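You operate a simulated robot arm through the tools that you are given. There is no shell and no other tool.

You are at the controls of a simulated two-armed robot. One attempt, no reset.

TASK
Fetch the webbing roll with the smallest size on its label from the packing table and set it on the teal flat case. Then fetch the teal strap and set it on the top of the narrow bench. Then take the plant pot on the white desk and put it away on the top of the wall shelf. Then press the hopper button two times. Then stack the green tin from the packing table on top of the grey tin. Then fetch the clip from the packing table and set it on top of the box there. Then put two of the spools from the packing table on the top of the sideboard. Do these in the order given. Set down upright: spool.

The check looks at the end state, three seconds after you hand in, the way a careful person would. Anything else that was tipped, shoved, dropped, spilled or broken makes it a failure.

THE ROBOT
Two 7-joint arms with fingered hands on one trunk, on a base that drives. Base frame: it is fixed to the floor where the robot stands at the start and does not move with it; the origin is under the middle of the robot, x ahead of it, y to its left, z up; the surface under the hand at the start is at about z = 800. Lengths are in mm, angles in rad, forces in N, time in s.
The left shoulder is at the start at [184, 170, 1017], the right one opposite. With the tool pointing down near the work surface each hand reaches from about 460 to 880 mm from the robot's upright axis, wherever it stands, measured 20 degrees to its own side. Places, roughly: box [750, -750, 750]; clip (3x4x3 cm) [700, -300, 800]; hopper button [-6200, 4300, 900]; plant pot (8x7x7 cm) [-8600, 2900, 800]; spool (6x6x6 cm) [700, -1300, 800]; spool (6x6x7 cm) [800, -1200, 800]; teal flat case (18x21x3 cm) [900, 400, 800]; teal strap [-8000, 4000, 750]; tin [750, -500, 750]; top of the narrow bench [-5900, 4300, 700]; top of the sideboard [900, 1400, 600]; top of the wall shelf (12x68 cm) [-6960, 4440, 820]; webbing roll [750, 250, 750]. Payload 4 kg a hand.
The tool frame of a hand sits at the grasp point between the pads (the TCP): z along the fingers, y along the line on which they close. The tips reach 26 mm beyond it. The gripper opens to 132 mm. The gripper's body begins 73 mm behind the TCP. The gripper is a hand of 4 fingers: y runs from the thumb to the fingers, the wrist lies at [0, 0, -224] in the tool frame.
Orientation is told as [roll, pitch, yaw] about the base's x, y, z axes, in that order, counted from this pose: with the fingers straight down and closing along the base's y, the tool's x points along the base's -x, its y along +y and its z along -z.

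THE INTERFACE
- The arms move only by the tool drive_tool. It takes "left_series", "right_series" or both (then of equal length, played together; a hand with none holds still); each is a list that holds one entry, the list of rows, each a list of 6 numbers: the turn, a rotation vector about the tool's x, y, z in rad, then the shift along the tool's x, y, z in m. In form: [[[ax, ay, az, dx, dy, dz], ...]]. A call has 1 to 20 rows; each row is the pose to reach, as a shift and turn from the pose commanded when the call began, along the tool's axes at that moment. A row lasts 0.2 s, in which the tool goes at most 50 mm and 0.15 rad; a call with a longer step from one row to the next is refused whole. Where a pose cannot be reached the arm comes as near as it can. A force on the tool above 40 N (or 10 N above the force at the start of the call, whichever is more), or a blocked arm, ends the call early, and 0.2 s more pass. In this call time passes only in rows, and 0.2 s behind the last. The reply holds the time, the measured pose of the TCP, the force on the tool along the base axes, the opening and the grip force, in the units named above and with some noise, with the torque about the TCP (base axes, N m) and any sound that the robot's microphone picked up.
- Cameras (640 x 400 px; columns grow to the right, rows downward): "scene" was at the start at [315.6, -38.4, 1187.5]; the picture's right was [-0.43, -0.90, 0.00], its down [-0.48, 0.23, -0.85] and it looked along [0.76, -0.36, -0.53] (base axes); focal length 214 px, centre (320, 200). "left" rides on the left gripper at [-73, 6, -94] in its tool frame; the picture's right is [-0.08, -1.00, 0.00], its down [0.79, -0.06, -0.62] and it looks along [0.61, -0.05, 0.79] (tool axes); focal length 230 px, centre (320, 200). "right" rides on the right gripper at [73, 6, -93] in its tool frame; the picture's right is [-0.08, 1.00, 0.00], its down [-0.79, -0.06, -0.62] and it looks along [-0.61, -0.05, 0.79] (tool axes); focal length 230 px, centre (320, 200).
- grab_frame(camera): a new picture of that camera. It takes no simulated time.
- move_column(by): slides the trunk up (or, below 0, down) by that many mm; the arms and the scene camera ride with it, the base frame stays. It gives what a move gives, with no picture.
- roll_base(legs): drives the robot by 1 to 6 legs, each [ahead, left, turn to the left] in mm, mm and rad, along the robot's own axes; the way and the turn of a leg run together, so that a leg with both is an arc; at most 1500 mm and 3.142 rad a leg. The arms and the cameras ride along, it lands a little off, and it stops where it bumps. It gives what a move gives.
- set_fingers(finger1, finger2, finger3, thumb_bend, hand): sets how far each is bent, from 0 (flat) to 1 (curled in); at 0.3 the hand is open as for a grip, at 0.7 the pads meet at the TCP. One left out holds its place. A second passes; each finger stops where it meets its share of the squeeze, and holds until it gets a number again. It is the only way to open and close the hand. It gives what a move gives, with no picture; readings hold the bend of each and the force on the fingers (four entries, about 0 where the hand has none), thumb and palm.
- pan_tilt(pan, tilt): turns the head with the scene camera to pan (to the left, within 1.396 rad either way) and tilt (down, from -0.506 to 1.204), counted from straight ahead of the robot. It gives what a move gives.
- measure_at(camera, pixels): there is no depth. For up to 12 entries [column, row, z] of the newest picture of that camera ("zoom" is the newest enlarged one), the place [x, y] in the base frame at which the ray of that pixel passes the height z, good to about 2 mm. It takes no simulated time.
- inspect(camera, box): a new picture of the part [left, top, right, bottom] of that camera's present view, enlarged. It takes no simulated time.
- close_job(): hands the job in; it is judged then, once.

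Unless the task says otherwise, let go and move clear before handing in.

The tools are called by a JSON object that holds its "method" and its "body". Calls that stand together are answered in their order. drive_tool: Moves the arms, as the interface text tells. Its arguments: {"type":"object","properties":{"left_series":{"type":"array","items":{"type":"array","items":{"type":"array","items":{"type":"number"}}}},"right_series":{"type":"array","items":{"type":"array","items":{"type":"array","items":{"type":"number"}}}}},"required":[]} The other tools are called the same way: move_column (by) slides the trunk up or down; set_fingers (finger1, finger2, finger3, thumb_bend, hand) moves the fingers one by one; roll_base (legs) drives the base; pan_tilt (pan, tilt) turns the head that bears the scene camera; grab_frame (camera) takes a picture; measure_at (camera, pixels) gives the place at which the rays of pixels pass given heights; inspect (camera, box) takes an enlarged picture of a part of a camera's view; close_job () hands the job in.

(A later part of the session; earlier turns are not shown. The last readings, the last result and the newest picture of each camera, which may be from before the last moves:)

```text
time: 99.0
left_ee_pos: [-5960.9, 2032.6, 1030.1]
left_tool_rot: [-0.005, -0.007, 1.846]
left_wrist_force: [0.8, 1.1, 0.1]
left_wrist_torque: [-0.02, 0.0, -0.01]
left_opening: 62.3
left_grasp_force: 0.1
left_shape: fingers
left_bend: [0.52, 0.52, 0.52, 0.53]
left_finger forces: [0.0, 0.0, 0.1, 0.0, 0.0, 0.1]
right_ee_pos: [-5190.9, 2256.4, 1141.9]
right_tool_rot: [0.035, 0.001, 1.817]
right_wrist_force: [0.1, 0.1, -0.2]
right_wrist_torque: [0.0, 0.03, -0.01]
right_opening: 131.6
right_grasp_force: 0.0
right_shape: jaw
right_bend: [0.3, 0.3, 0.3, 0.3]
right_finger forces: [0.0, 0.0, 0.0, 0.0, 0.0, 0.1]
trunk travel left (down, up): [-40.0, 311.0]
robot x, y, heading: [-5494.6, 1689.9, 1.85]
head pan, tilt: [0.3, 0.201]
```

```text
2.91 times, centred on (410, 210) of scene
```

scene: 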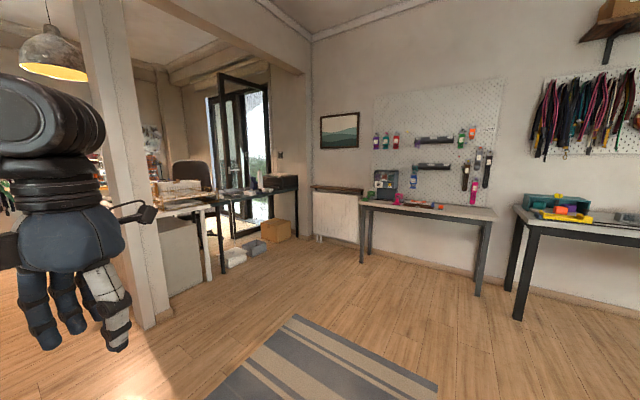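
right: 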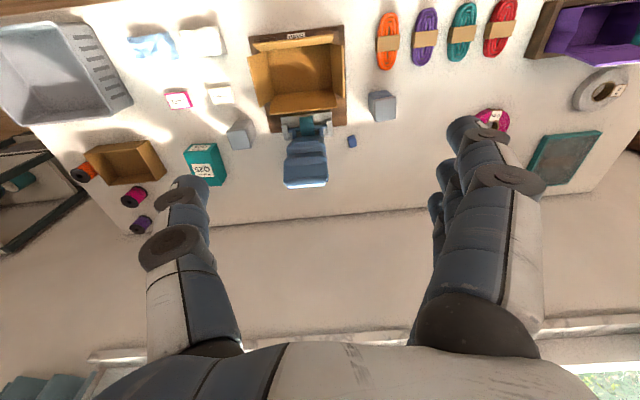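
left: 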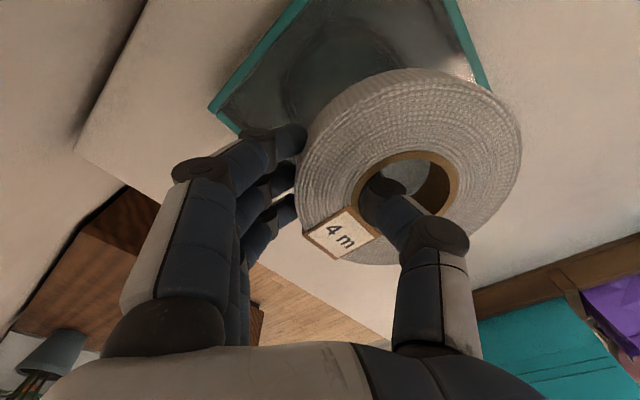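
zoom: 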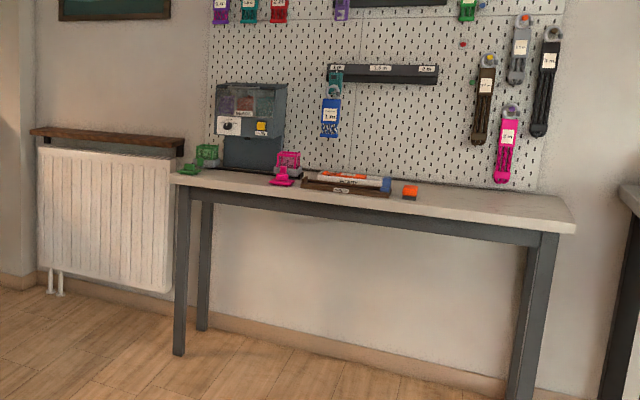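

The strap should lie on the black-legged table (edge at x≈−7600, y 3186–4331). I'll turn to face −x and approach in front of it.

{"method": "roll_base", "body": {"legs": [[0, 0, 1.293], [0, -1500, 0], [1200, -300, 0]]}}

{"method": "pan_tilt", "body": {"pan": 0.0, "tilt": 0.4}}

{"method": "grab_frame", "body": {"camera": "scene"}}

```text
time: 121.3
left_ee_pos: [-7128.0, 3161.3, 1031.0]
left_tool_rot: [-0.002, -0.007, 3.128]
left_wrist_force: [0.5, -0.8, 0.0]
left_wrist_torque: [0.01, -0.05, -0.01]
left_opening: 62.0
left_grasp_force: 0.0
left_shape: fingers
left_bend: [0.52, 0.52, 0.52, 0.53]
left_finger forces: [0.0, 0.0, 0.1, 0.0, 0.1, 0.0]
right_ee_pos: [-7122.4, 3961.8, 1142.2]
right_tool_rot: [0.033, 0.0, 3.095]
right_wrist_force: [0.1, -0.4, 0.0]
right_wrist_torque: [-0.03, 0.0, 0.0]
right_opening: 131.8
right_grasp_force: 0.1
right_shape: jaw
right_bend: [0.3, 0.3, 0.3, 0.3]
right_finger forces: [0.1, 0.1, 0.1, 0.2, 0.0, 0.1]
trunk travel left (down, up): [-40.0, 311.0]
robot x, y, heading: [-6666.5, 3510.3, 3.121]
head pan, tilt: [0.3, 0.201]
```

```text
time: 122.1
left_ee_pos: [-7129.0, 3160.9, 1030.8]
left_tool_rot: [-0.004, -0.008, 3.127]
left_wrist_force: [-0.4, 0.5, -0.7]
left_wrist_torque: [0.03, 0.04, 0.02]
left_opening: 62.2
left_grasp_force: 0.1
left_shape: fingers
left_bend: [0.52, 0.52, 0.52, 0.53]
left_finger forces: [0.0, 0.0, 0.0, 0.1, 0.1, 0.1]
right_ee_pos: [-7122.7, 3962.3, 1141.7]
right_tool_rot: [0.033, 0.0, 3.095]
right_wrist_force: [0.7, 0.5, -1.0]
right_wrist_torque: [0.03, -0.01, 0.02]
right_opening: 132.0
right_grasp_force: 0.0
right_shape: jaw
right_bend: [0.3, 0.3, 0.3, 0.3]
right_finger forces: [0.0, 0.1, 0.0, 0.1, 0.0, 0.0]
trunk travel left (down, up): [-40.0, 311.0]
robot x, y, heading: [-6668.2, 3511.6, 3.125]
head pan, tilt: [0.0, 0.4]
```

```text
taken
```

scene: 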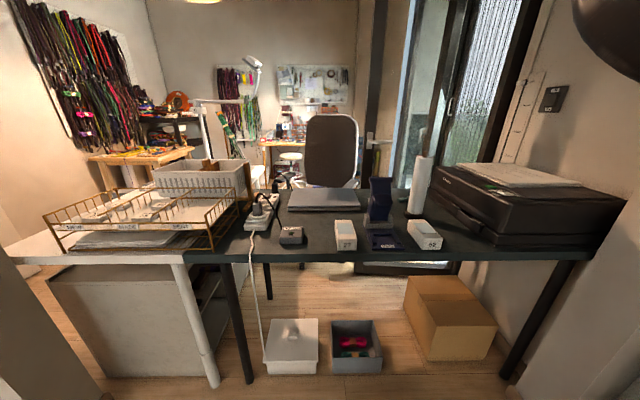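

I see the table with white and navy items but not yet the strap. I'll enlarge.

{"method": "inspect", "body": {"camera": "scene", "box": [240, 160, 480, 280]}}

{"method": "inspect", "body": {"camera": "scene", "box": [400, 140, 640, 280]}}

{"method": "inspect", "body": {"camera": "scene", "box": [20, 140, 280, 280]}}

{"method": "measure_at", "body": {"camera": "scene", "pixels": [[580, 258, 740], [230, 262, 740], [345, 245, 740], [425, 245, 740], [380, 240, 740], [500, 245, 740], [280, 250, 740], [355, 370, 0], [490, 360, 0], [430, 362, 0], [293, 373, 0]]}}

```text
2.67 times, centred on (360, 220) of scene
```

zoom: 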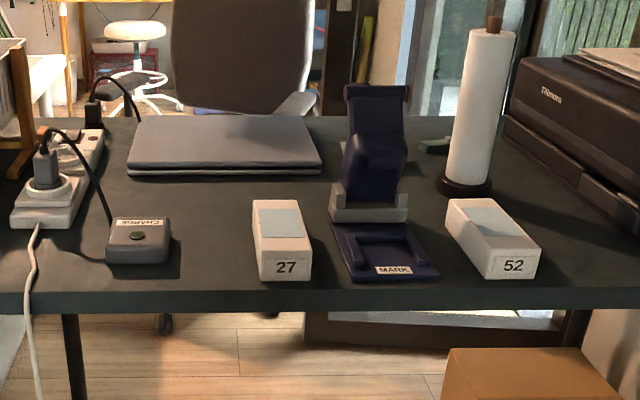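

```text
2.67 times, centred on (520, 210) of scene
```

zoom: 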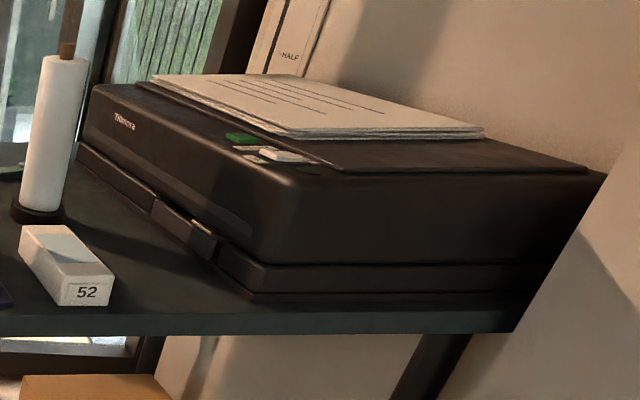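

```text
2.46 times, centred on (150, 210) of scene
```

zoom: 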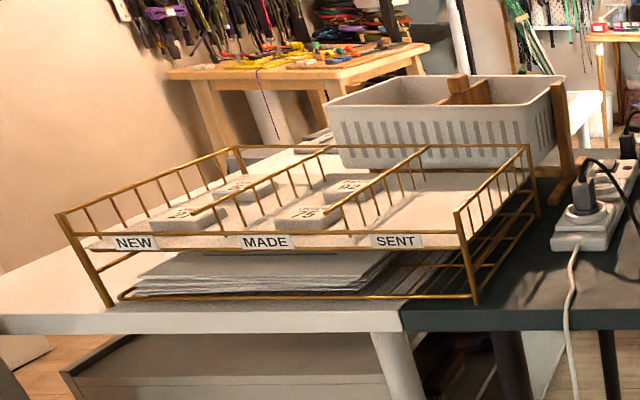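

```text
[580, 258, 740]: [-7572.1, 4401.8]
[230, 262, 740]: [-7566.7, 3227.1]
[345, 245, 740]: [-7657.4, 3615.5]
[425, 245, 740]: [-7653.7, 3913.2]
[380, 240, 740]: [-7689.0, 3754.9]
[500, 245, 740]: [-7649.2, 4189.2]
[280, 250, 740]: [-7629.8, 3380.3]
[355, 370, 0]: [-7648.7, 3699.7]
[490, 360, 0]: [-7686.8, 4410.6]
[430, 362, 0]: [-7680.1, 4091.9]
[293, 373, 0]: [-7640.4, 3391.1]
```

A dark teal object shows beside the towel roll at zoom (435, 146), i.e. scene (403, 199). I'll measure that, and raise the trunk for a higher view.

{"method": "measure_at", "body": {"camera": "scene", "pixels": [[403, 199, 745], [400, 196, 745], [415, 210, 745]]}}

{"method": "move_column", "body": {"by": 300}}

{"method": "roll_base", "body": {"legs": [[250, -300, 0]]}}

{"method": "pan_tilt", "body": {"pan": 0.0, "tilt": 0.7}}

{"method": "grab_frame", "body": {"camera": "scene"}}

```text
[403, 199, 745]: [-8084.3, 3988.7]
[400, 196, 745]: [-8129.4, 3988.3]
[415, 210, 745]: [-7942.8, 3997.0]
```

```text
time: 125.1
left_ee_pos: [-7128.7, 3160.8, 1330.1]
left_tool_rot: [-0.003, -0.007, 3.128]
left_wrist_force: [-0.2, -0.3, 0.2]
left_wrist_torque: [0.03, -0.03, 0.02]
left_opening: 62.1
left_grasp_force: 0.1
left_shape: fingers
left_bend: [0.52, 0.52, 0.52, 0.53]
left_finger forces: [0.1, 0.1, 0.0, 0.1, 0.1, 0.0]
right_ee_pos: [-7121.9, 3962.7, 1440.1]
right_tool_rot: [0.034, -0.002, 3.096]
right_wrist_force: [0.0, -0.5, 0.1]
right_wrist_torque: [0.03, -0.02, -0.02]
right_opening: 131.9
right_grasp_force: 0.0
right_shape: jaw
right_bend: [0.3, 0.3, 0.3, 0.3]
right_finger forces: [0.0, 0.1, 0.1, 0.0, 0.0, 0.1]
trunk travel left (down, up): [-340.0, 11.0]
robot x, y, heading: [-6670.2, 3512.9, 3.131]
head pan, tilt: [0.0, 0.4]
```

```text
time: 128.3
left_ee_pos: [-7371.0, 3465.0, 1331.8]
left_tool_rot: [-0.004, -0.006, 3.131]
left_wrist_force: [-0.4, 0.3, -0.1]
left_wrist_torque: [-0.01, 0.01, 0.01]
left_opening: 62.2
left_grasp_force: 0.0
left_shape: fingers
left_bend: [0.52, 0.52, 0.52, 0.53]
left_finger forces: [0.1, 0.0, 0.0, 0.0, 0.0, 0.0]
right_ee_pos: [-7367.8, 4265.9, 1441.0]
right_tool_rot: [0.034, 0.0, 3.098]
right_wrist_force: [0.8, 0.1, -0.1]
right_wrist_torque: [-0.01, 0.03, 0.03]
right_opening: 132.2
right_grasp_force: 0.1
right_shape: jaw
right_bend: [0.3, 0.3, 0.3, 0.3]
right_finger forces: [0.0, 0.0, 0.0, 0.1, 0.1, 0.0]
trunk travel left (down, up): [-340.0, 11.0]
robot x, y, heading: [-6908.8, 3815.6, 3.135]
head pan, tilt: [0.0, 0.4]
```

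```text
time: 129.1
left_ee_pos: [-7370.9, 3463.5, 1330.1]
left_tool_rot: [-0.003, -0.007, 3.132]
left_wrist_force: [-1.0, -0.9, -0.6]
left_wrist_torque: [0.0, -0.04, -0.02]
left_opening: 61.9
left_grasp_force: 0.1
left_shape: fingers
left_bend: [0.52, 0.52, 0.52, 0.53]
left_finger forces: [0.0, 0.0, 0.0, 0.0, 0.0, 0.0]
right_ee_pos: [-7367.5, 4266.4, 1441.5]
right_tool_rot: [0.033, 0.0, 3.1]
right_wrist_force: [0.3, 1.0, 0.7]
right_wrist_torque: [-0.02, 0.0, 0.02]
right_opening: 131.9
right_grasp_force: 0.1
right_shape: jaw
right_bend: [0.3, 0.3, 0.3, 0.3]
right_finger forces: [0.0, 0.1, 0.0, 0.1, 0.1, 0.1]
trunk travel left (down, up): [-340.0, 11.0]
robot x, y, heading: [-6914.0, 3815.5, 3.13]
head pan, tilt: [0.0, 0.7]
```

```text
taken
```

scene: 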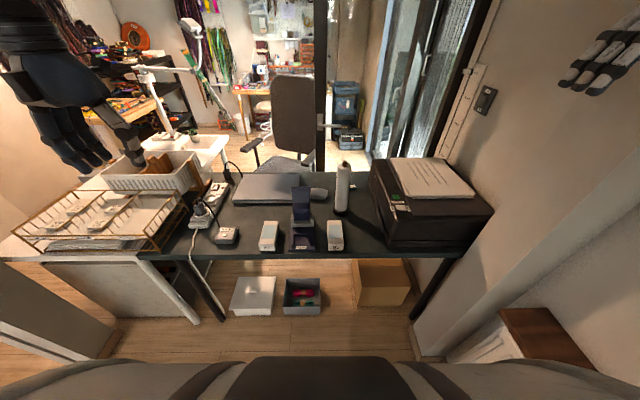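

{"method": "inspect", "body": {"camera": "scene", "box": [210, 150, 410, 270]}}

{"method": "grab_frame", "body": {"camera": "right"}}

{"method": "grab_frame", "body": {"camera": "left"}}

```text
3.20 times, centred on (310, 210) of scene
```

zoom: 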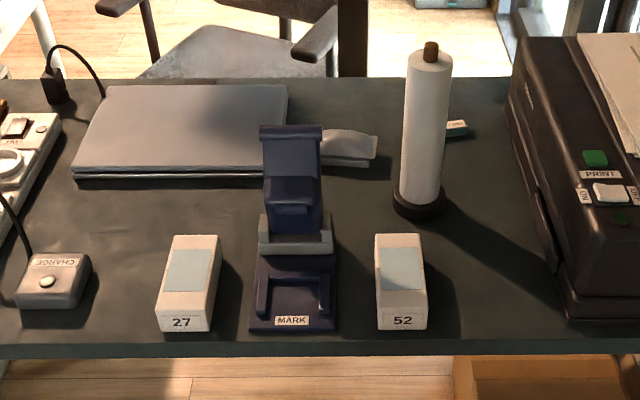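

```text
taken
```

right: 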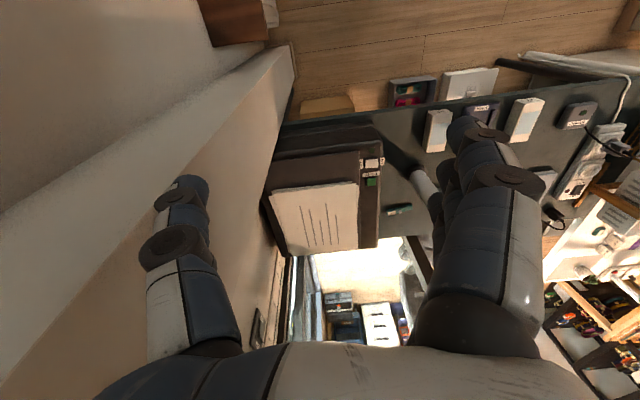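

```text
taken
```

left: 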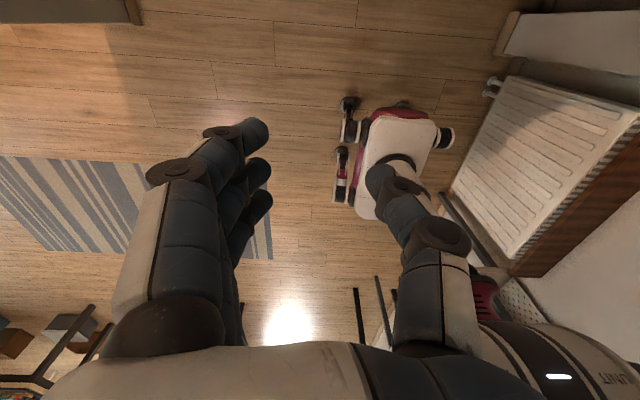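

The right camera shows a small teal item at (397, 208) behind the towel roll. I'll enlarge it.

{"method": "inspect", "body": {"camera": "right", "box": [350, 150, 450, 250]}}

{"method": "measure_at", "body": {"camera": "right", "pixels": [[397, 209, 750], [386, 210, 750], [411, 207, 750], [420, 170, 750], [382, 145, 750], [400, 237, 750], [430, 235, 750]]}}

```text
4.00 times, centred on (400, 200) of right
```

zoom: 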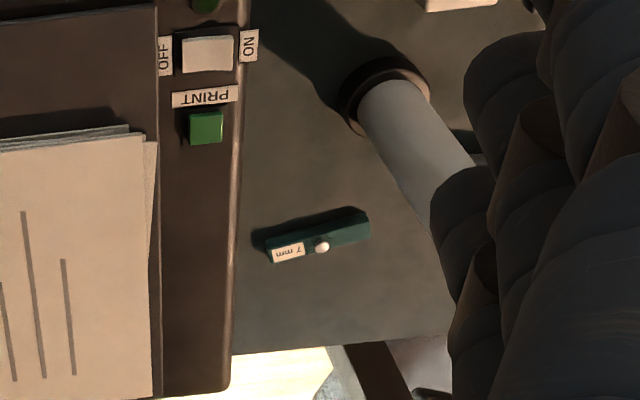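

```text
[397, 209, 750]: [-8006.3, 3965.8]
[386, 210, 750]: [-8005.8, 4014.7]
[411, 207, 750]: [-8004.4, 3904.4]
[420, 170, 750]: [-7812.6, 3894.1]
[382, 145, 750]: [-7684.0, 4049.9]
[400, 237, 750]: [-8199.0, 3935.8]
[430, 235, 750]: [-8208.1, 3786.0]
```

The teal strap ("7 mm") lies at about (−8005, 3960), ~110 mm along y. I'll check the towel roll's height, and the base's extents, before approaching.

{"method": "measure_at", "body": {"camera": "left", "pixels": [[372, 112, 150], [438, 128, 150], [357, 210, 150], [440, 138, 60], [345, 100, 60], [338, 205, 60], [400, 103, 150], [400, 160, 300]]}}

{"method": "measure_at", "body": {"camera": "scene", "pixels": [[344.7, 162, 950], [344.7, 162, 1000], [344.7, 162, 1050], [344.7, 162, 1100], [341, 211, 745], [391, 250, 745], [391, 215, 900], [392, 160, 900], [485, 212, 900], [359, 190, 760]]}}

```text
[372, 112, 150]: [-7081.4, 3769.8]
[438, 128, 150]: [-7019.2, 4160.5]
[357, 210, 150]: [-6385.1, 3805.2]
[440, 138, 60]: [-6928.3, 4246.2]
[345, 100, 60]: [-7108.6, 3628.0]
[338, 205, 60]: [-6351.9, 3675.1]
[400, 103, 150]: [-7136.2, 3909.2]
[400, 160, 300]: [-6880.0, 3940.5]
```

```text
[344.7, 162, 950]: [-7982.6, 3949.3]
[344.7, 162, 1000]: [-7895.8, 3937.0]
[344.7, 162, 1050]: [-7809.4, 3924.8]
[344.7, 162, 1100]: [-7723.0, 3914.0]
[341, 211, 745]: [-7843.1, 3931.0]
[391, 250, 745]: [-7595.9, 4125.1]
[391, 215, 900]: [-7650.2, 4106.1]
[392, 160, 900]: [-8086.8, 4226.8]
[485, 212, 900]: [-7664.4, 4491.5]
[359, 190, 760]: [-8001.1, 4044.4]
```

The towel roll (top z≈1035) stands just in front of the strap, so I'll approach with the right arm from over the printer side, trunk raised. First I bring the right hand inward so that it clears the wall.

{"method": "drive_tool", "body": {"right_series": [[[0, 0, 0, -0.005, 0.04, 0], [0, 0, 0, -0.01, 0.08, 0], [0, 0, 0, -0.015, 0.12, 0], [0, 0, 0, -0.02, 0.16, 0], [0, 0, 0, -0.025, 0.2, 0], [0, 0, 0, -0.03, 0.24, 0], [0, 0, 0, -0.035, 0.28, 0], [0, 0, 0, -0.039, 0.316, 0]]]}}

{"method": "grab_frame", "body": {"camera": "right"}}

```text
time: 130.9
left_ee_pos: [-7371.1, 3462.6, 1329.6]
left_tool_rot: [-0.003, -0.008, 3.133]
left_wrist_force: [-0.1, 0.0, 0.7]
left_wrist_torque: [0.01, -0.02, 0.02]
left_opening: 62.0
left_grasp_force: 0.2
left_shape: fingers
left_bend: [0.52, 0.52, 0.52, 0.53]
left_finger forces: [0.0, 0.0, 0.0, 0.0, 0.0, 0.0]
right_ee_pos: [-7420.6, 3951.1, 1452.7]
right_tool_rot: [0.032, 0.0, 3.1]
right_wrist_force: [-0.3, 0.1, -0.5]
right_wrist_torque: [0.0, -0.02, 0.0]
right_opening: 131.8
right_grasp_force: 0.1
right_shape: jaw
right_bend: [0.3, 0.3, 0.3, 0.3]
right_finger forces: [0.0, 0.0, 0.0, 0.0, 0.0, 0.0]
trunk travel left (down, up): [-340.0, 11.0]
robot x, y, heading: [-6915.0, 3814.0, 3.126]
head pan, tilt: [0.0, 0.7]
```

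```text
taken
```

right: 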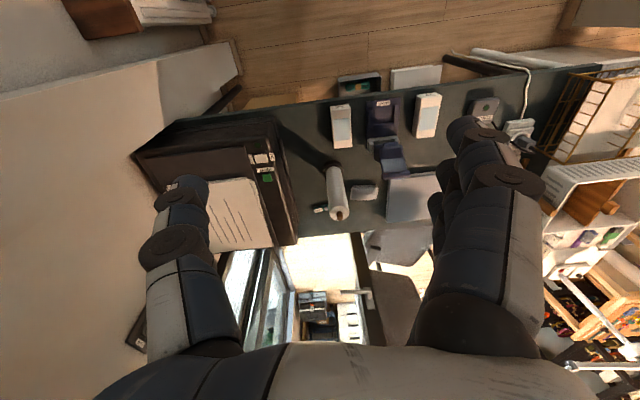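

I'll drive to about (−7310, 3940), right in front of the table.

{"method": "roll_base", "body": {"legs": [[0, -126, 0.015], [390, 0, 0]]}}

{"method": "grab_frame", "body": {"camera": "scene"}}

{"method": "grab_frame", "body": {"camera": "right"}}

```text
time: 134.7
left_ee_pos: [-7755.4, 3589.6, 1331.0]
left_tool_rot: [-0.003, -0.007, 3.136]
left_wrist_force: [-0.2, -0.6, -0.6]
left_wrist_torque: [-0.01, -0.02, -0.01]
left_opening: 61.9
left_grasp_force: 0.1
left_shape: fingers
left_bend: [0.52, 0.52, 0.52, 0.53]
left_finger forces: [0.0, 0.1, 0.0, 0.0, 0.0, 0.0]
right_ee_pos: [-7804.8, 4076.8, 1453.7]
right_tool_rot: [0.032, 0.0, 3.105]
right_wrist_force: [-0.5, 0.0, -0.1]
right_wrist_torque: [0.05, -0.04, 0.01]
right_opening: 131.8
right_grasp_force: 0.1
right_shape: jaw
right_bend: [0.3, 0.3, 0.3, 0.3]
right_finger forces: [0.0, 0.0, 0.1, 0.0, 0.0, 0.0]
trunk travel left (down, up): [-340.0, 11.0]
robot x, y, heading: [-7295.2, 3941.9, 3.141]
head pan, tilt: [0.0, 0.7]
```

```text
taken
```

scene: 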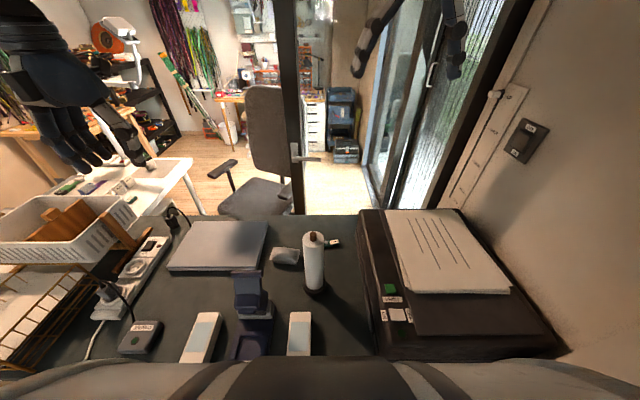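

```text
taken
```

right: 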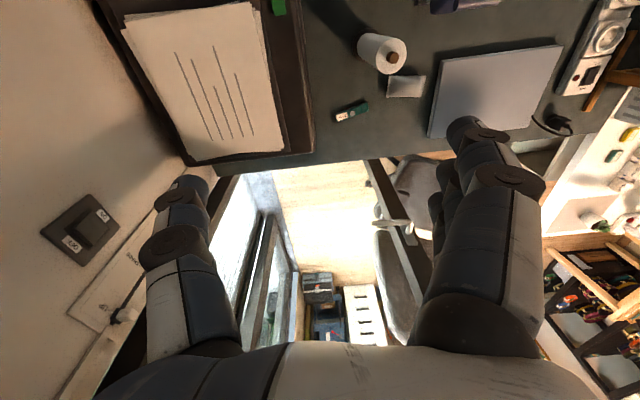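

Both cameras now see the strap: right (351, 111), scene (333, 242). I'll enlarge and measure for triangulation.

{"method": "measure_at", "body": {"camera": "scene", "pixels": [[325, 241, 750], [341, 243, 750], [333, 242, 750], [333, 242, 765], [313, 235, 1040], [315, 295, 745], [316, 283, 760]]}}

{"method": "inspect", "body": {"camera": "right", "box": [300, 60, 420, 160]}}

{"method": "measure_at", "body": {"camera": "right", "pixels": [[335, 117, 750], [367, 104, 750], [351, 111, 750], [351, 111, 765], [391, 58, 1040], [372, 45, 745], [310, 150, 745], [300, 130, 745]]}}

```text
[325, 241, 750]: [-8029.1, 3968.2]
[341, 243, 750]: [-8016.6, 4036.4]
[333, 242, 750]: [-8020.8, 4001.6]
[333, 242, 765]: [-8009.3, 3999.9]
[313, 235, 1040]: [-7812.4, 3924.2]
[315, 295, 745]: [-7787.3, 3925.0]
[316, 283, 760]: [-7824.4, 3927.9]
```

```text
4.00 times, centred on (360, 110) of right
```

zoom: 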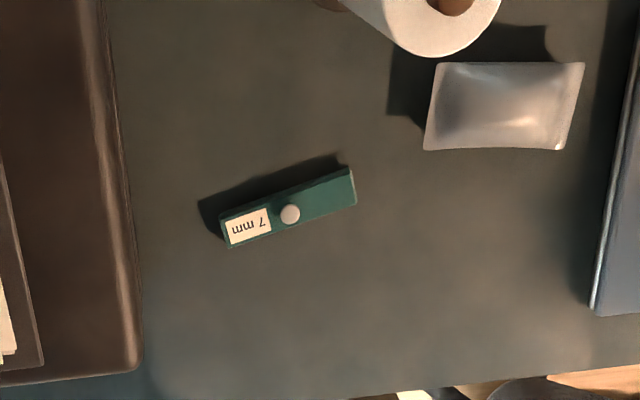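

```text
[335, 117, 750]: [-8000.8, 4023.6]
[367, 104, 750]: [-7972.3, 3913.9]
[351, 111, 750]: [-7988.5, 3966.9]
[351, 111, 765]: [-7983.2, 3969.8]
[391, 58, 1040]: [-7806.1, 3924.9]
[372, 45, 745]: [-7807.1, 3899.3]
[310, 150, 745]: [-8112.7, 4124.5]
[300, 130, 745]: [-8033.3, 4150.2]
```

{"method": "inspect", "body": {"camera": "scene", "box": [290, 220, 370, 270]}}

```text
8.00 times, centred on (330, 245) of scene
```

zoom: 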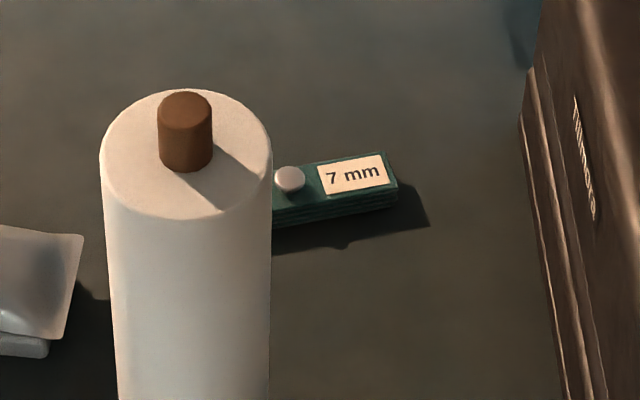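

{"method": "measure_at", "body": {"camera": "zoom", "pixels": [[289, 180, 750], [289, 180, 780], [397, 186, 750], [397, 186, 780], [398, 203, 750], [382, 152, 780]]}}

{"method": "measure_at", "body": {"camera": "right", "pixels": [[352.5, 113.5, 750], [352.5, 113.5, 780], [335.5, 114.5, 750], [335.5, 114.5, 780], [337.5, 121.5, 750], [337.5, 121.5, 780], [368, 102, 750], [368, 102, 780], [368.5, 110.5, 750]]}}

```text
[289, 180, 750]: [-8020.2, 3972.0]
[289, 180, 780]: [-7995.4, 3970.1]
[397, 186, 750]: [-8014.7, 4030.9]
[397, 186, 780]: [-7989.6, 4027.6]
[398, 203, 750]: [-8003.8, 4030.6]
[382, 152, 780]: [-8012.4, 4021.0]
```

```text
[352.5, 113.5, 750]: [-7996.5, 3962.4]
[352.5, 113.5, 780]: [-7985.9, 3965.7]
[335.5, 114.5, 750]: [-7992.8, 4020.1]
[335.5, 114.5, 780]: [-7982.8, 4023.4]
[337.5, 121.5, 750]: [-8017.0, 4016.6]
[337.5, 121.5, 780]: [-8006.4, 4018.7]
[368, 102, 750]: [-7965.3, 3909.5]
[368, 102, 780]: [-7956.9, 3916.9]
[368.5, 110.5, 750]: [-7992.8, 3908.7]
```

{"method": "measure_at", "body": {"camera": "zoom", "pixels": [[83, 236, 740], [83, 236, 780], [65, 340, 740], [65, 340, 780]]}}

{"method": "measure_at", "body": {"camera": "right", "pixels": [[386.25, 97.5, 740], [386.25, 97.5, 780], [389.3, 76, 740], [389.3, 76, 780]]}}

```text
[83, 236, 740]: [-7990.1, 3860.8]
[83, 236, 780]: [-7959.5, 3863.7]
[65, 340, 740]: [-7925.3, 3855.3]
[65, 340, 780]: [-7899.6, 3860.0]
```

```text
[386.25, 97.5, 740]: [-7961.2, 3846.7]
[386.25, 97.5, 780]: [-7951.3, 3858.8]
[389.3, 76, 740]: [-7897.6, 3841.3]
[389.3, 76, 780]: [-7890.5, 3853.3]
```

Triangulation puts the strap top at z≈799, centre (−7977, 3972), long axis along (−0.22, 0.975), ~104×25 mm. I'll set the right hand to a ~60 mm opening, and swing it above the strap with the matching yaw at height.

{"method": "set_fingers", "body": {"hand": "right", "finger1": 0.52, "finger2": 0.52, "finger3": 0.52, "thumb_bend": 0.52}}

{"method": "drive_tool", "body": {"right_series": [[[0.0036, 0, 0.1458, -0.0186, 0.0123, 0.0167], [0.0071, 0, 0.2916, -0.0373, 0.0247, 0.0333], [0.0107, 0, 0.4373, -0.0559, 0.037, 0.05], [0.0142, 0, 0.5831, -0.0745, 0.0493, 0.0667], [0.0178, 0, 0.7289, -0.0932, 0.0617, 0.0833], [0.0213, 0, 0.8747, -0.1118, 0.074, 0.1], [0.0249, 0, 1.0204, -0.1304, 0.0863, 0.1167], [0.0284, 0, 1.1662, -0.1491, 0.0987, 0.1333], [0.032, 0, 1.312, -0.1677, 0.111, 0.15]]]}}

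{"method": "grab_frame", "body": {"camera": "right"}}

{"method": "grab_frame", "body": {"camera": "scene"}}

```text
time: 135.7
left_ee_pos: [-7754.7, 3588.5, 1330.9]
left_tool_rot: [-0.004, -0.007, 3.135]
left_wrist_force: [1.2, 0.5, -0.7]
left_wrist_torque: [0.01, 0.01, -0.03]
left_opening: 62.0
left_grasp_force: 0.1
left_shape: fingers
left_bend: [0.52, 0.52, 0.52, 0.53]
left_finger forces: [0.1, 0.0, 0.0, 0.0, 0.0, 0.0]
right_ee_pos: [-7806.5, 4075.8, 1453.7]
right_tool_rot: [0.034, 0.0, 3.105]
right_wrist_force: [-0.2, 1.1, -0.8]
right_wrist_torque: [0.0, -0.02, 0.0]
right_opening: 65.1
right_grasp_force: 0.0
right_shape: fingers
right_bend: [0.52, 0.52, 0.52, 0.52]
right_finger forces: [0.0, 0.1, 0.0, 0.0, 0.0, 0.1]
trunk travel left (down, up): [-340.0, 11.0]
robot x, y, heading: [-7297.9, 3940.1, 3.136]
head pan, tilt: [0.0, 0.7]
```

```text
time: 137.7
left_ee_pos: [-7755.8, 3587.7, 1330.9]
left_tool_rot: [-0.004, -0.007, 3.137]
left_wrist_force: [-0.7, 1.3, -0.3]
left_wrist_torque: [-0.02, -0.01, 0.03]
left_opening: 62.1
left_grasp_force: 0.1
left_shape: fingers
left_bend: [0.52, 0.52, 0.52, 0.53]
left_finger forces: [0.0, 0.0, 0.0, 0.1, 0.1, 0.0]
right_ee_pos: [-7940.8, 3976.0, 1301.1]
right_tool_rot: [-0.015, 0.016, 1.791]
right_wrist_force: [-0.2, 0.5, -0.7]
right_wrist_torque: [0.03, -0.02, -0.01]
right_opening: 64.7
right_grasp_force: 0.0
right_shape: fingers
right_bend: [0.52, 0.52, 0.52, 0.52]
right_finger forces: [0.0, 0.0, 0.0, 0.0, 0.1, 0.0]
right hand out of reach, approached as far as the arm can: row 7, 8, 9
trunk travel left (down, up): [-340.0, 11.0]
robot x, y, heading: [-7295.8, 3937.3, 3.14]
head pan, tilt: [0.0, 0.7]
```

```text
taken
```

right: 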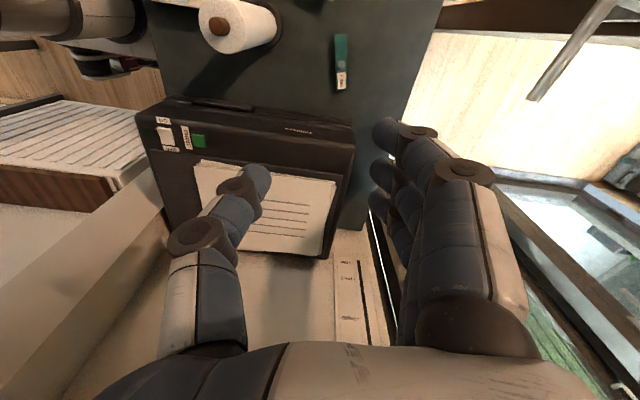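

```text
taken
```

scene: 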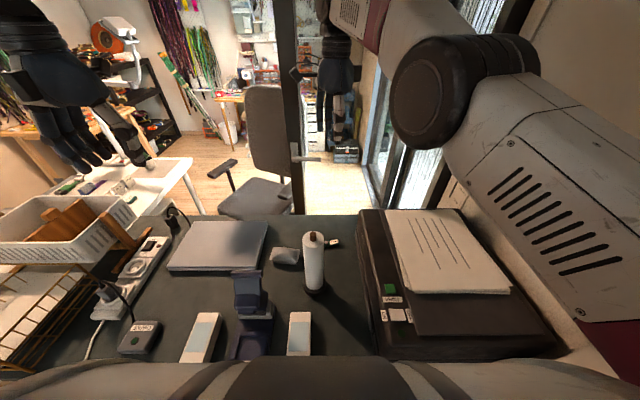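

The elbow stays high and to the printer side – good clearance from the towel roll. I'll descend to z≈1060 and check where it lands.

{"method": "drive_tool", "body": {"right_series": [[[0, 0, 0, 0, 0, 0.04], [0, 0, 0, 0, 0, 0.08], [0, 0, 0, 0, 0, 0.12], [0, 0, 0, 0, 0, 0.16], [0, 0, 0, 0, 0, 0.2], [0, 0, 0, 0, 0, 0.24]]]}}

{"method": "grab_frame", "body": {"camera": "right"}}

{"method": "grab_frame", "body": {"camera": "scene"}}

```text
time: 139.1
left_ee_pos: [-7754.5, 3588.0, 1330.8]
left_tool_rot: [-0.004, -0.007, 3.137]
left_wrist_force: [-0.1, -0.6, -0.4]
left_wrist_torque: [-0.04, -0.02, 0.0]
left_opening: 62.0
left_grasp_force: 0.1
left_shape: fingers
left_bend: [0.52, 0.52, 0.52, 0.53]
left_finger forces: [0.0, 0.0, 0.0, 0.0, 0.1, 0.0]
right_ee_pos: [-7936.2, 3976.2, 1062.0]
right_tool_rot: [-0.014, 0.017, 1.79]
right_wrist_force: [0.5, 0.3, -0.8]
right_wrist_torque: [0.0, 0.02, 0.03]
right_opening: 64.6
right_grasp_force: 0.1
right_shape: fingers
right_bend: [0.52, 0.52, 0.52, 0.52]
right_finger forces: [0.0, 0.0, 0.0, 0.1, 0.0, 0.0]
trunk travel left (down, up): [-340.0, 11.0]
robot x, y, heading: [-7296.6, 3940.8, 3.139]
head pan, tilt: [0.0, 0.7]
```

```text
taken
```

right: 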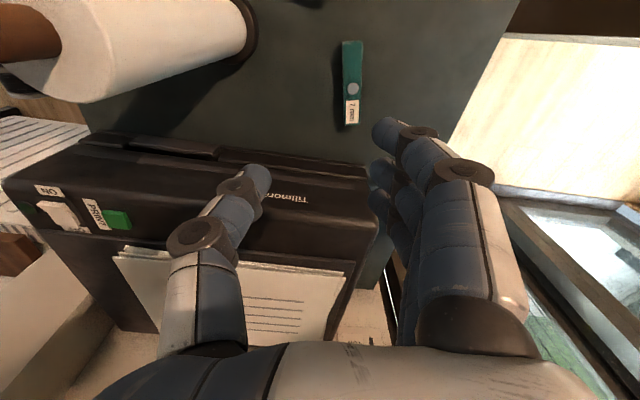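

```text
taken
```

scene: 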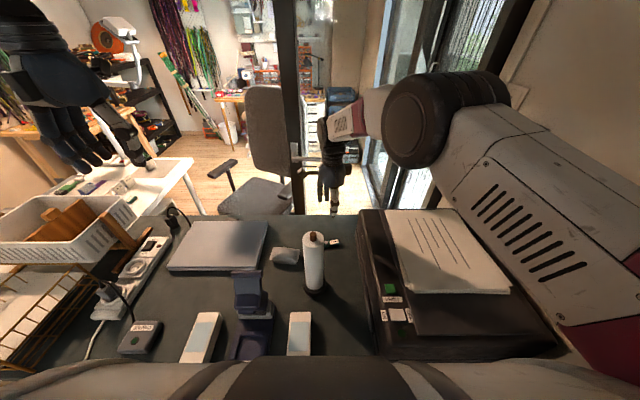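

The forearm is well clear of the roll. I'll re-measure the strap from this closer view.

{"method": "measure_at", "body": {"camera": "right", "pixels": [[353, 88, 799], [353, 41, 799], [352, 125, 799], [343, 100, 799], [362, 85, 799], [353, 88, 785]]}}

{"method": "inspect", "body": {"camera": "right", "box": [300, 20, 420, 140]}}

```text
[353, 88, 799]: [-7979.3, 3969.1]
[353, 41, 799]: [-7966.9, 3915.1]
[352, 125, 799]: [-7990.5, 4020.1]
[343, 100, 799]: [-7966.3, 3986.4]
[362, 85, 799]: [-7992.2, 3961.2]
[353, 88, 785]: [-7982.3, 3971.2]
```

```text
3.33 times, centred on (360, 80) of right
```

zoom: 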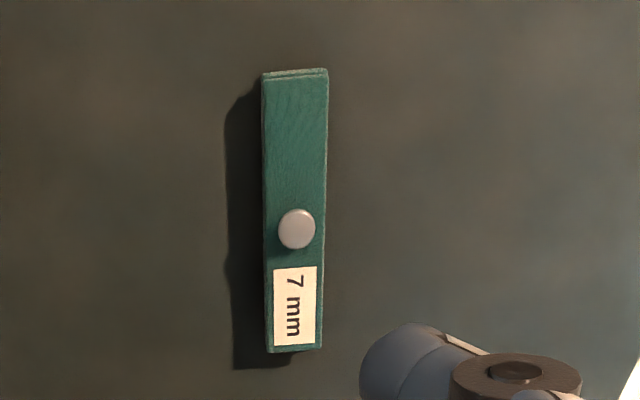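

Strap axis aligned with the fingers. I'll shift 44 mm onto it and descend to TCP z≈862.

{"method": "drive_tool", "body": {"right_series": [[[0, 0, 0, -0.0013, 0.0436, 0], [0, 0, 0, -0.0013, 0.0436, 0.04], [0, 0, 0, -0.0013, 0.0436, 0.08], [0, 0, 0, -0.0013, 0.0436, 0.12], [0, 0, 0, -0.0013, 0.0436, 0.16], [0, 0, 0, -0.0013, 0.0436, 0.2]]]}}

{"method": "grab_frame", "body": {"camera": "right"}}

{"method": "grab_frame", "body": {"camera": "scene"}}

```text
time: 140.5
left_ee_pos: [-7755.0, 3589.0, 1331.4]
left_tool_rot: [-0.004, -0.005, 3.136]
left_wrist_force: [0.0, 0.7, 0.4]
left_wrist_torque: [-0.01, 0.01, -0.03]
left_opening: 62.3
left_grasp_force: 0.1
left_shape: fingers
left_bend: [0.52, 0.52, 0.52, 0.53]
left_finger forces: [0.0, 0.0, 0.1, 0.1, 0.1, 0.1]
right_ee_pos: [-7933.9, 3985.4, 888.9]
right_tool_rot: [-0.017, 0.013, 1.791]
right_wrist_force: [0.6, -0.8, -1.2]
right_wrist_torque: [-0.01, 0.01, 0.01]
right_opening: 64.1
right_grasp_force: 0.2
right_shape: fingers
right_bend: [0.52, 0.52, 0.52, 0.52]
right_finger forces: [0.0, 0.0, 0.0, 0.1, 0.0, 0.1]
right hand out of reach, approached as far as the arm can: row 1, 2, 3, 4, 5, 6
trunk travel left (down, up): [-340.0, 11.0]
robot x, y, heading: [-7294.0, 3944.0, 3.139]
head pan, tilt: [0.0, 0.7]
```

```text
taken
```

right: 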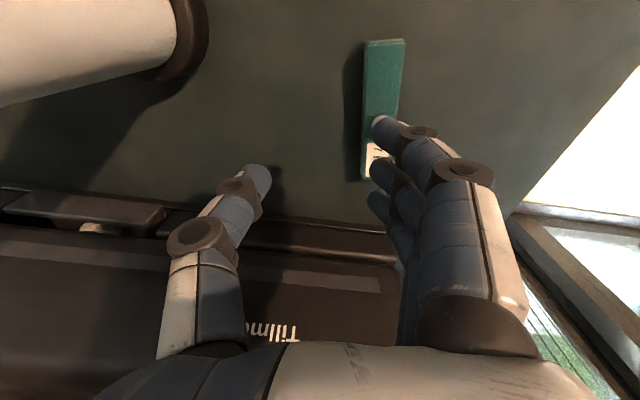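

```text
taken
```

scene: 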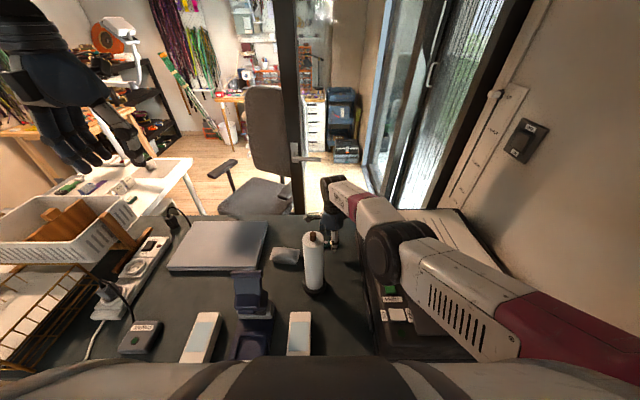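

The arm is at its reach limit here. Moving the base 45 mm ahead and 17 mm left brings the hand over the strap, then lowering the trunk lowers the hand with forearm still above the roll (top ≈1045).

{"method": "roll_base", "body": {"legs": [[45, 17, 0]]}}

{"method": "grab_frame", "body": {"camera": "right"}}

{"method": "grab_frame", "body": {"camera": "scene"}}

```text
time: 141.4
left_ee_pos: [-7801.5, 3571.0, 1329.1]
left_tool_rot: [-0.003, -0.005, 3.137]
left_wrist_force: [-0.7, 0.0, -0.8]
left_wrist_torque: [0.01, -0.05, 0.01]
left_opening: 62.1
left_grasp_force: 0.1
left_shape: fingers
left_bend: [0.52, 0.52, 0.52, 0.53]
left_finger forces: [0.0, 0.0, 0.0, 0.0, 0.0, 0.0]
right_ee_pos: [-7979.8, 3967.2, 889.0]
right_tool_rot: [-0.018, 0.014, 1.792]
right_wrist_force: [-0.5, -0.6, 0.0]
right_wrist_torque: [0.02, -0.04, -0.01]
right_opening: 64.8
right_grasp_force: 0.3
right_shape: fingers
right_bend: [0.52, 0.52, 0.52, 0.52]
right_finger forces: [0.0, 0.0, 0.1, 0.0, 0.0, 0.0]
trunk travel left (down, up): [-340.0, 11.0]
robot x, y, heading: [-7340.9, 3924.5, 3.137]
head pan, tilt: [0.0, 0.7]
```

```text
taken
```

right: 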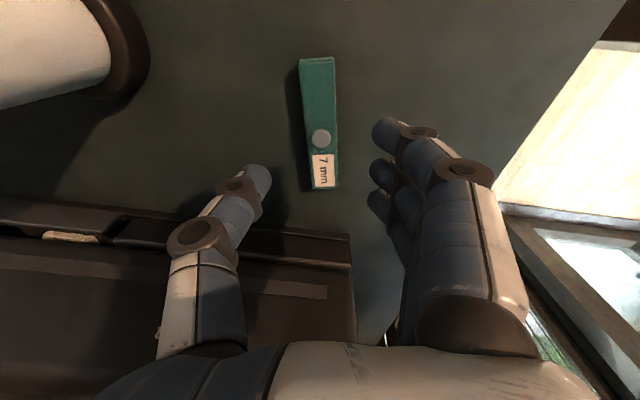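

```text
taken
```

scene: 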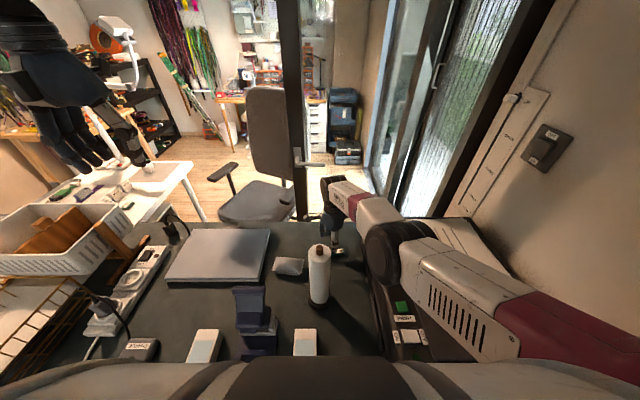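

The hand is exactly over the strap with it centred between thumb and fingers. I'll lower the trunk by 65 mm.

{"method": "move_column", "body": {"by": -65}}

{"method": "grab_frame", "body": {"camera": "right"}}

{"method": "grab_frame", "body": {"camera": "scene"}}

```text
time: 142.5
left_ee_pos: [-7798.5, 3570.9, 1267.2]
left_tool_rot: [-0.003, -0.009, 3.137]
left_wrist_force: [0.0, 0.7, -0.7]
left_wrist_torque: [0.0, -0.03, 0.0]
left_opening: 62.0
left_grasp_force: 0.1
left_shape: fingers
left_bend: [0.52, 0.52, 0.52, 0.53]
left_finger forces: [0.1, 0.0, 0.0, 0.1, 0.0, 0.2]
right_ee_pos: [-7979.1, 3969.1, 820.3]
right_tool_rot: [-0.027, 0.013, 1.79]
right_wrist_force: [-0.2, 0.5, 0.2]
right_wrist_torque: [0.01, -0.02, -0.01]
right_opening: 64.6
right_grasp_force: 0.1
right_shape: fingers
right_bend: [0.52, 0.52, 0.52, 0.52]
right_finger forces: [0.0, 0.0, 0.1, 0.0, 0.0, 0.0]
trunk travel left (down, up): [-275.0, 76.0]
robot x, y, heading: [-7340.3, 3924.8, 3.136]
head pan, tilt: [0.0, 0.7]
```

```text
taken
```

right: 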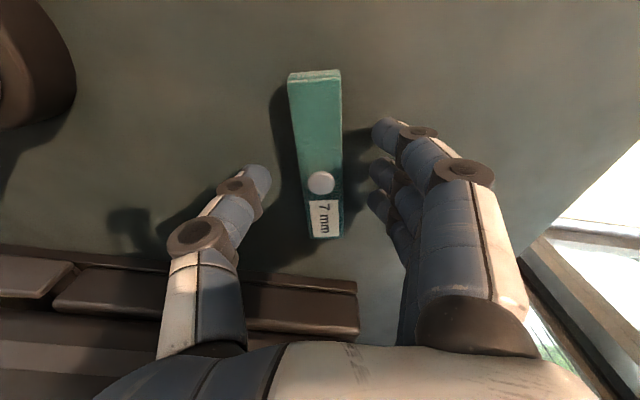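

```text
taken
```

scene: 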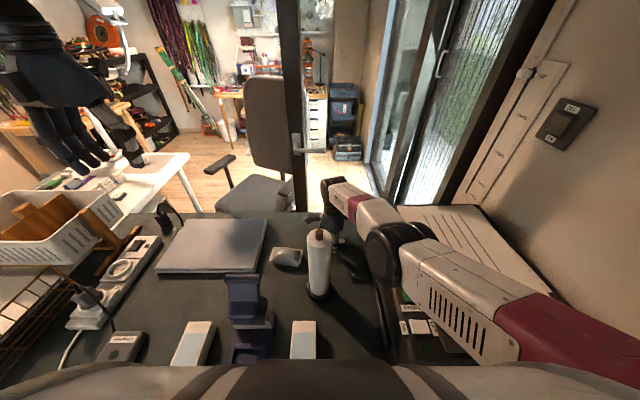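

Tips are near z≈793. I'll creep down 8 mm by the arm with force guard.

{"method": "drive_tool", "body": {"right_series": [[[0, 0, 0, 0, 0, 0.003], [0, 0, 0, 0, 0, 0.006], [0, 0, 0, 0, 0, 0.009]]]}}

```text
time: 143.3
left_ee_pos: [-7800.0, 3571.5, 1265.3]
left_tool_rot: [-0.002, -0.007, 3.135]
left_wrist_force: [0.0, -0.3, -0.7]
left_wrist_torque: [0.01, 0.0, -0.02]
left_opening: 62.2
left_grasp_force: 0.0
left_shape: fingers
left_bend: [0.52, 0.52, 0.52, 0.53]
left_finger forces: [0.0, 0.0, 0.0, 0.0, 0.0, 0.0]
right_ee_pos: [-7979.8, 3968.1, 814.4]
right_tool_rot: [-0.022, 0.014, 1.79]
right_wrist_force: [-0.7, 0.0, 1.9]
right_wrist_torque: [0.02, 0.07, 0.01]
right_opening: 64.4
right_grasp_force: 1.1
right_shape: fingers
right_bend: [0.52, 0.52, 0.52, 0.52]
right_finger forces: [0.0, 0.0, 1.5, 0.1, 0.1, 0.0]
trunk travel left (down, up): [-275.0, 76.0]
robot x, y, heading: [-7343.3, 3924.8, 3.135]
head pan, tilt: [0.0, 0.7]
```

One fingertip just touches the table (1.5 N). I'll close on the strap.

{"method": "set_fingers", "body": {"hand": "right", "finger1": 0.7, "finger2": 0.7, "finger3": 0.7, "thumb_bend": 0.7}}

{"method": "grab_frame", "body": {"camera": "right"}}

```text
time: 144.3
left_ee_pos: [-7798.5, 3571.5, 1265.7]
left_tool_rot: [-0.003, -0.006, 3.137]
left_wrist_force: [0.5, -0.6, -0.3]
left_wrist_torque: [-0.01, 0.04, -0.01]
left_opening: 62.0
left_grasp_force: 0.0
left_shape: fingers
left_bend: [0.52, 0.52, 0.52, 0.53]
left_finger forces: [0.1, 0.1, 0.0, 0.0, 0.0, 0.0]
right_ee_pos: [-7976.9, 3968.3, 812.5]
right_tool_rot: [-0.026, 0.012, 1.79]
right_wrist_force: [-1.7, 0.5, 4.2]
right_wrist_torque: [-0.01, -0.04, 0.0]
right_opening: 30.1
right_grasp_force: 13.3
right_shape: fingers
right_bend: [0.65, 0.65, 0.65, 0.66]
right_finger forces: [4.5, 4.4, 4.5, 0.1, 12.1, 0.1]
trunk travel left (down, up): [-275.0, 76.0]
robot x, y, heading: [-7341.4, 3922.5, 3.135]
head pan, tilt: [0.0, 0.7]
```

```text
taken
```

right: 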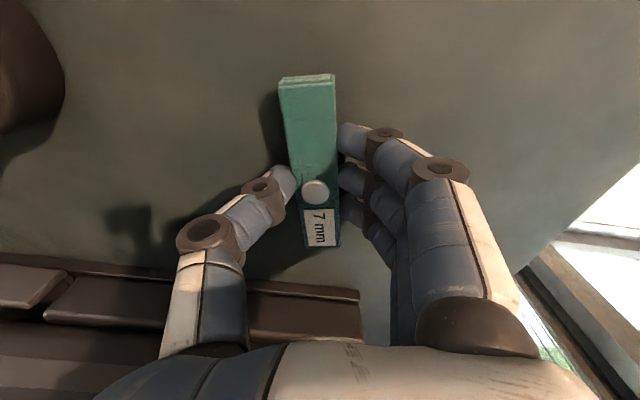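

The strap is gripped (30 mm, 13 N). I'll lift by the trunk.

{"method": "move_column", "body": {"by": 75}}

{"method": "grab_frame", "body": {"camera": "right"}}

```text
time: 145.4
left_ee_pos: [-7799.5, 3571.6, 1340.7]
left_tool_rot: [-0.004, -0.007, 3.139]
left_wrist_force: [1.1, -0.4, 0.1]
left_wrist_torque: [0.0, 0.01, 0.0]
left_opening: 62.1
left_grasp_force: 0.0
left_shape: fingers
left_bend: [0.52, 0.52, 0.52, 0.53]
left_finger forces: [0.1, 0.0, 0.0, 0.0, 0.0, 0.0]
right_ee_pos: [-7981.1, 3969.9, 893.4]
right_tool_rot: [-0.012, 0.01, 1.791]
right_wrist_force: [0.8, 0.6, -0.4]
right_wrist_torque: [0.02, 0.0, 0.01]
right_opening: 30.1
right_grasp_force: 11.7
right_shape: fingers
right_bend: [0.65, 0.65, 0.65, 0.66]
right_finger forces: [4.0, 4.1, 4.0, 0.0, 12.0, 0.0]
trunk travel left (down, up): [-350.0, 1.0]
robot x, y, heading: [-7344.4, 3926.0, 3.134]
head pan, tilt: [0.0, 0.7]
```

```text
taken
```

right: 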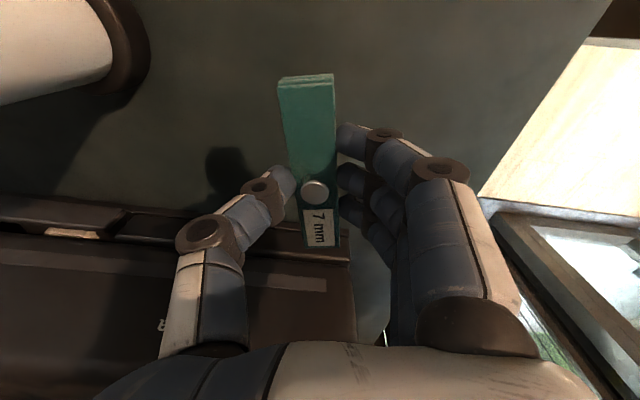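

Held firmly. I'll raise the hand with the arm to clear the roll and printer.

{"method": "drive_tool", "body": {"right_series": [[[0, 0, 0, 0, 0, -0.04], [0, 0, 0, 0, 0, -0.08], [0, 0, 0, 0, 0, -0.12], [0, 0, 0, 0, 0, -0.16], [0, 0, 0, 0, 0, -0.2], [0, 0, 0, 0, 0, -0.24], [0, 0, 0, 0, 0, -0.28], [0, 0, 0, 0, 0, -0.32]]]}}

{"method": "grab_frame", "body": {"camera": "scene"}}

```text
time: 147.2
left_ee_pos: [-7798.3, 3571.7, 1341.8]
left_tool_rot: [-0.004, -0.007, 3.138]
left_wrist_force: [-0.5, 0.5, 0.0]
left_wrist_torque: [0.03, 0.02, -0.01]
left_opening: 62.1
left_grasp_force: 0.1
left_shape: fingers
left_bend: [0.52, 0.52, 0.52, 0.53]
left_finger forces: [0.1, 0.1, 0.0, 0.1, 0.0, 0.0]
right_ee_pos: [-7983.3, 3971.4, 1215.0]
right_tool_rot: [-0.01, 0.011, 1.791]
right_wrist_force: [0.4, 0.1, -0.5]
right_wrist_torque: [0.02, 0.01, -0.02]
right_opening: 30.0
right_grasp_force: 11.4
right_shape: fingers
right_bend: [0.65, 0.65, 0.65, 0.66]
right_finger forces: [3.8, 3.9, 3.7, 0.0, 11.6, 0.1]
trunk travel left (down, up): [-350.0, 1.0]
robot x, y, heading: [-7341.0, 3926.7, 3.135]
head pan, tilt: [0.0, 0.7]
```

```text
taken
```

scene: 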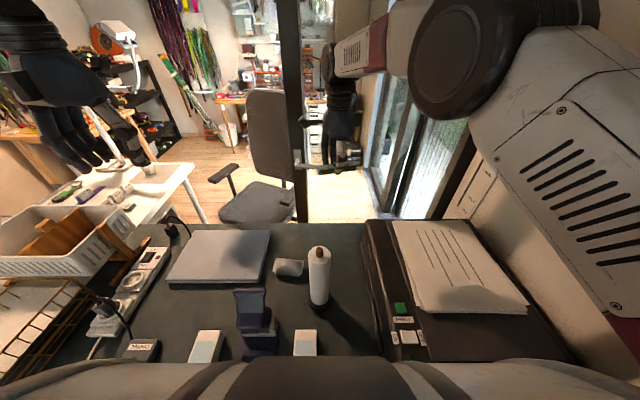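

Clear. Before leaving I'll glance at the white desk at upper left for the plant pot.

{"method": "inspect", "body": {"camera": "scene", "box": [0, 120, 240, 270]}}

{"method": "pan_tilt", "body": {"pan": 0.6, "tilt": 0.4}}

{"method": "grab_frame", "body": {"camera": "scene"}}

```text
2.67 times, centred on (120, 195) of scene
```

zoom: 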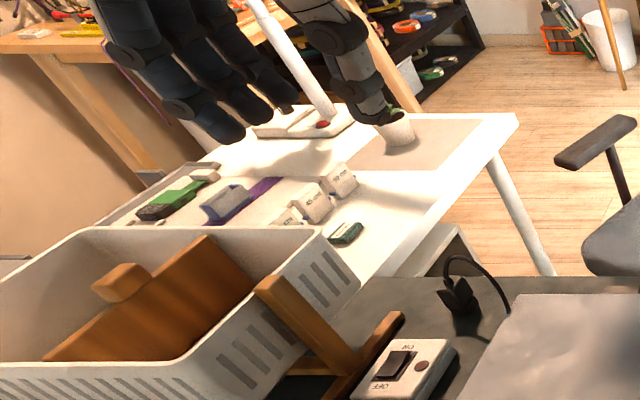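

```text
time: 148.2
left_ee_pos: [-7799.5, 3570.9, 1340.4]
left_tool_rot: [-0.004, -0.006, 3.137]
left_wrist_force: [-0.2, 0.9, 0.5]
left_wrist_torque: [0.01, -0.02, -0.01]
left_opening: 62.0
left_grasp_force: 0.1
left_shape: fingers
left_bend: [0.52, 0.52, 0.52, 0.53]
left_finger forces: [0.1, 0.0, 0.0, 0.0, 0.0, 0.0]
right_ee_pos: [-7983.5, 3971.4, 1215.2]
right_tool_rot: [-0.014, 0.011, 1.793]
right_wrist_force: [0.2, 1.0, -0.5]
right_wrist_torque: [0.01, -0.01, 0.01]
right_opening: 30.1
right_grasp_force: 11.1
right_shape: fingers
right_bend: [0.65, 0.65, 0.65, 0.66]
right_finger forces: [3.9, 4.0, 3.8, 0.1, 11.7, 0.0]
trunk travel left (down, up): [-350.0, 1.0]
robot x, y, heading: [-7341.4, 3926.3, 3.134]
head pan, tilt: [0.6, 0.4]
```

```text
taken
```

scene: 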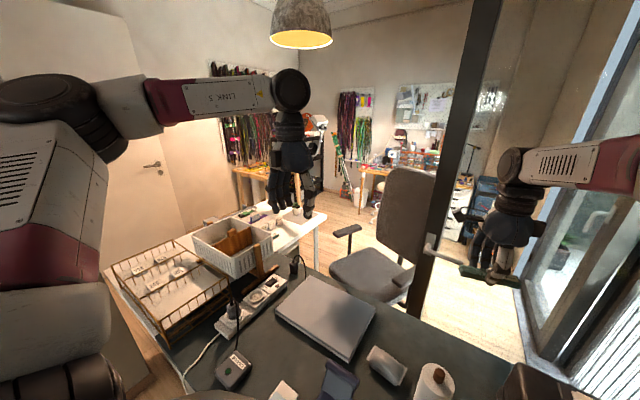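

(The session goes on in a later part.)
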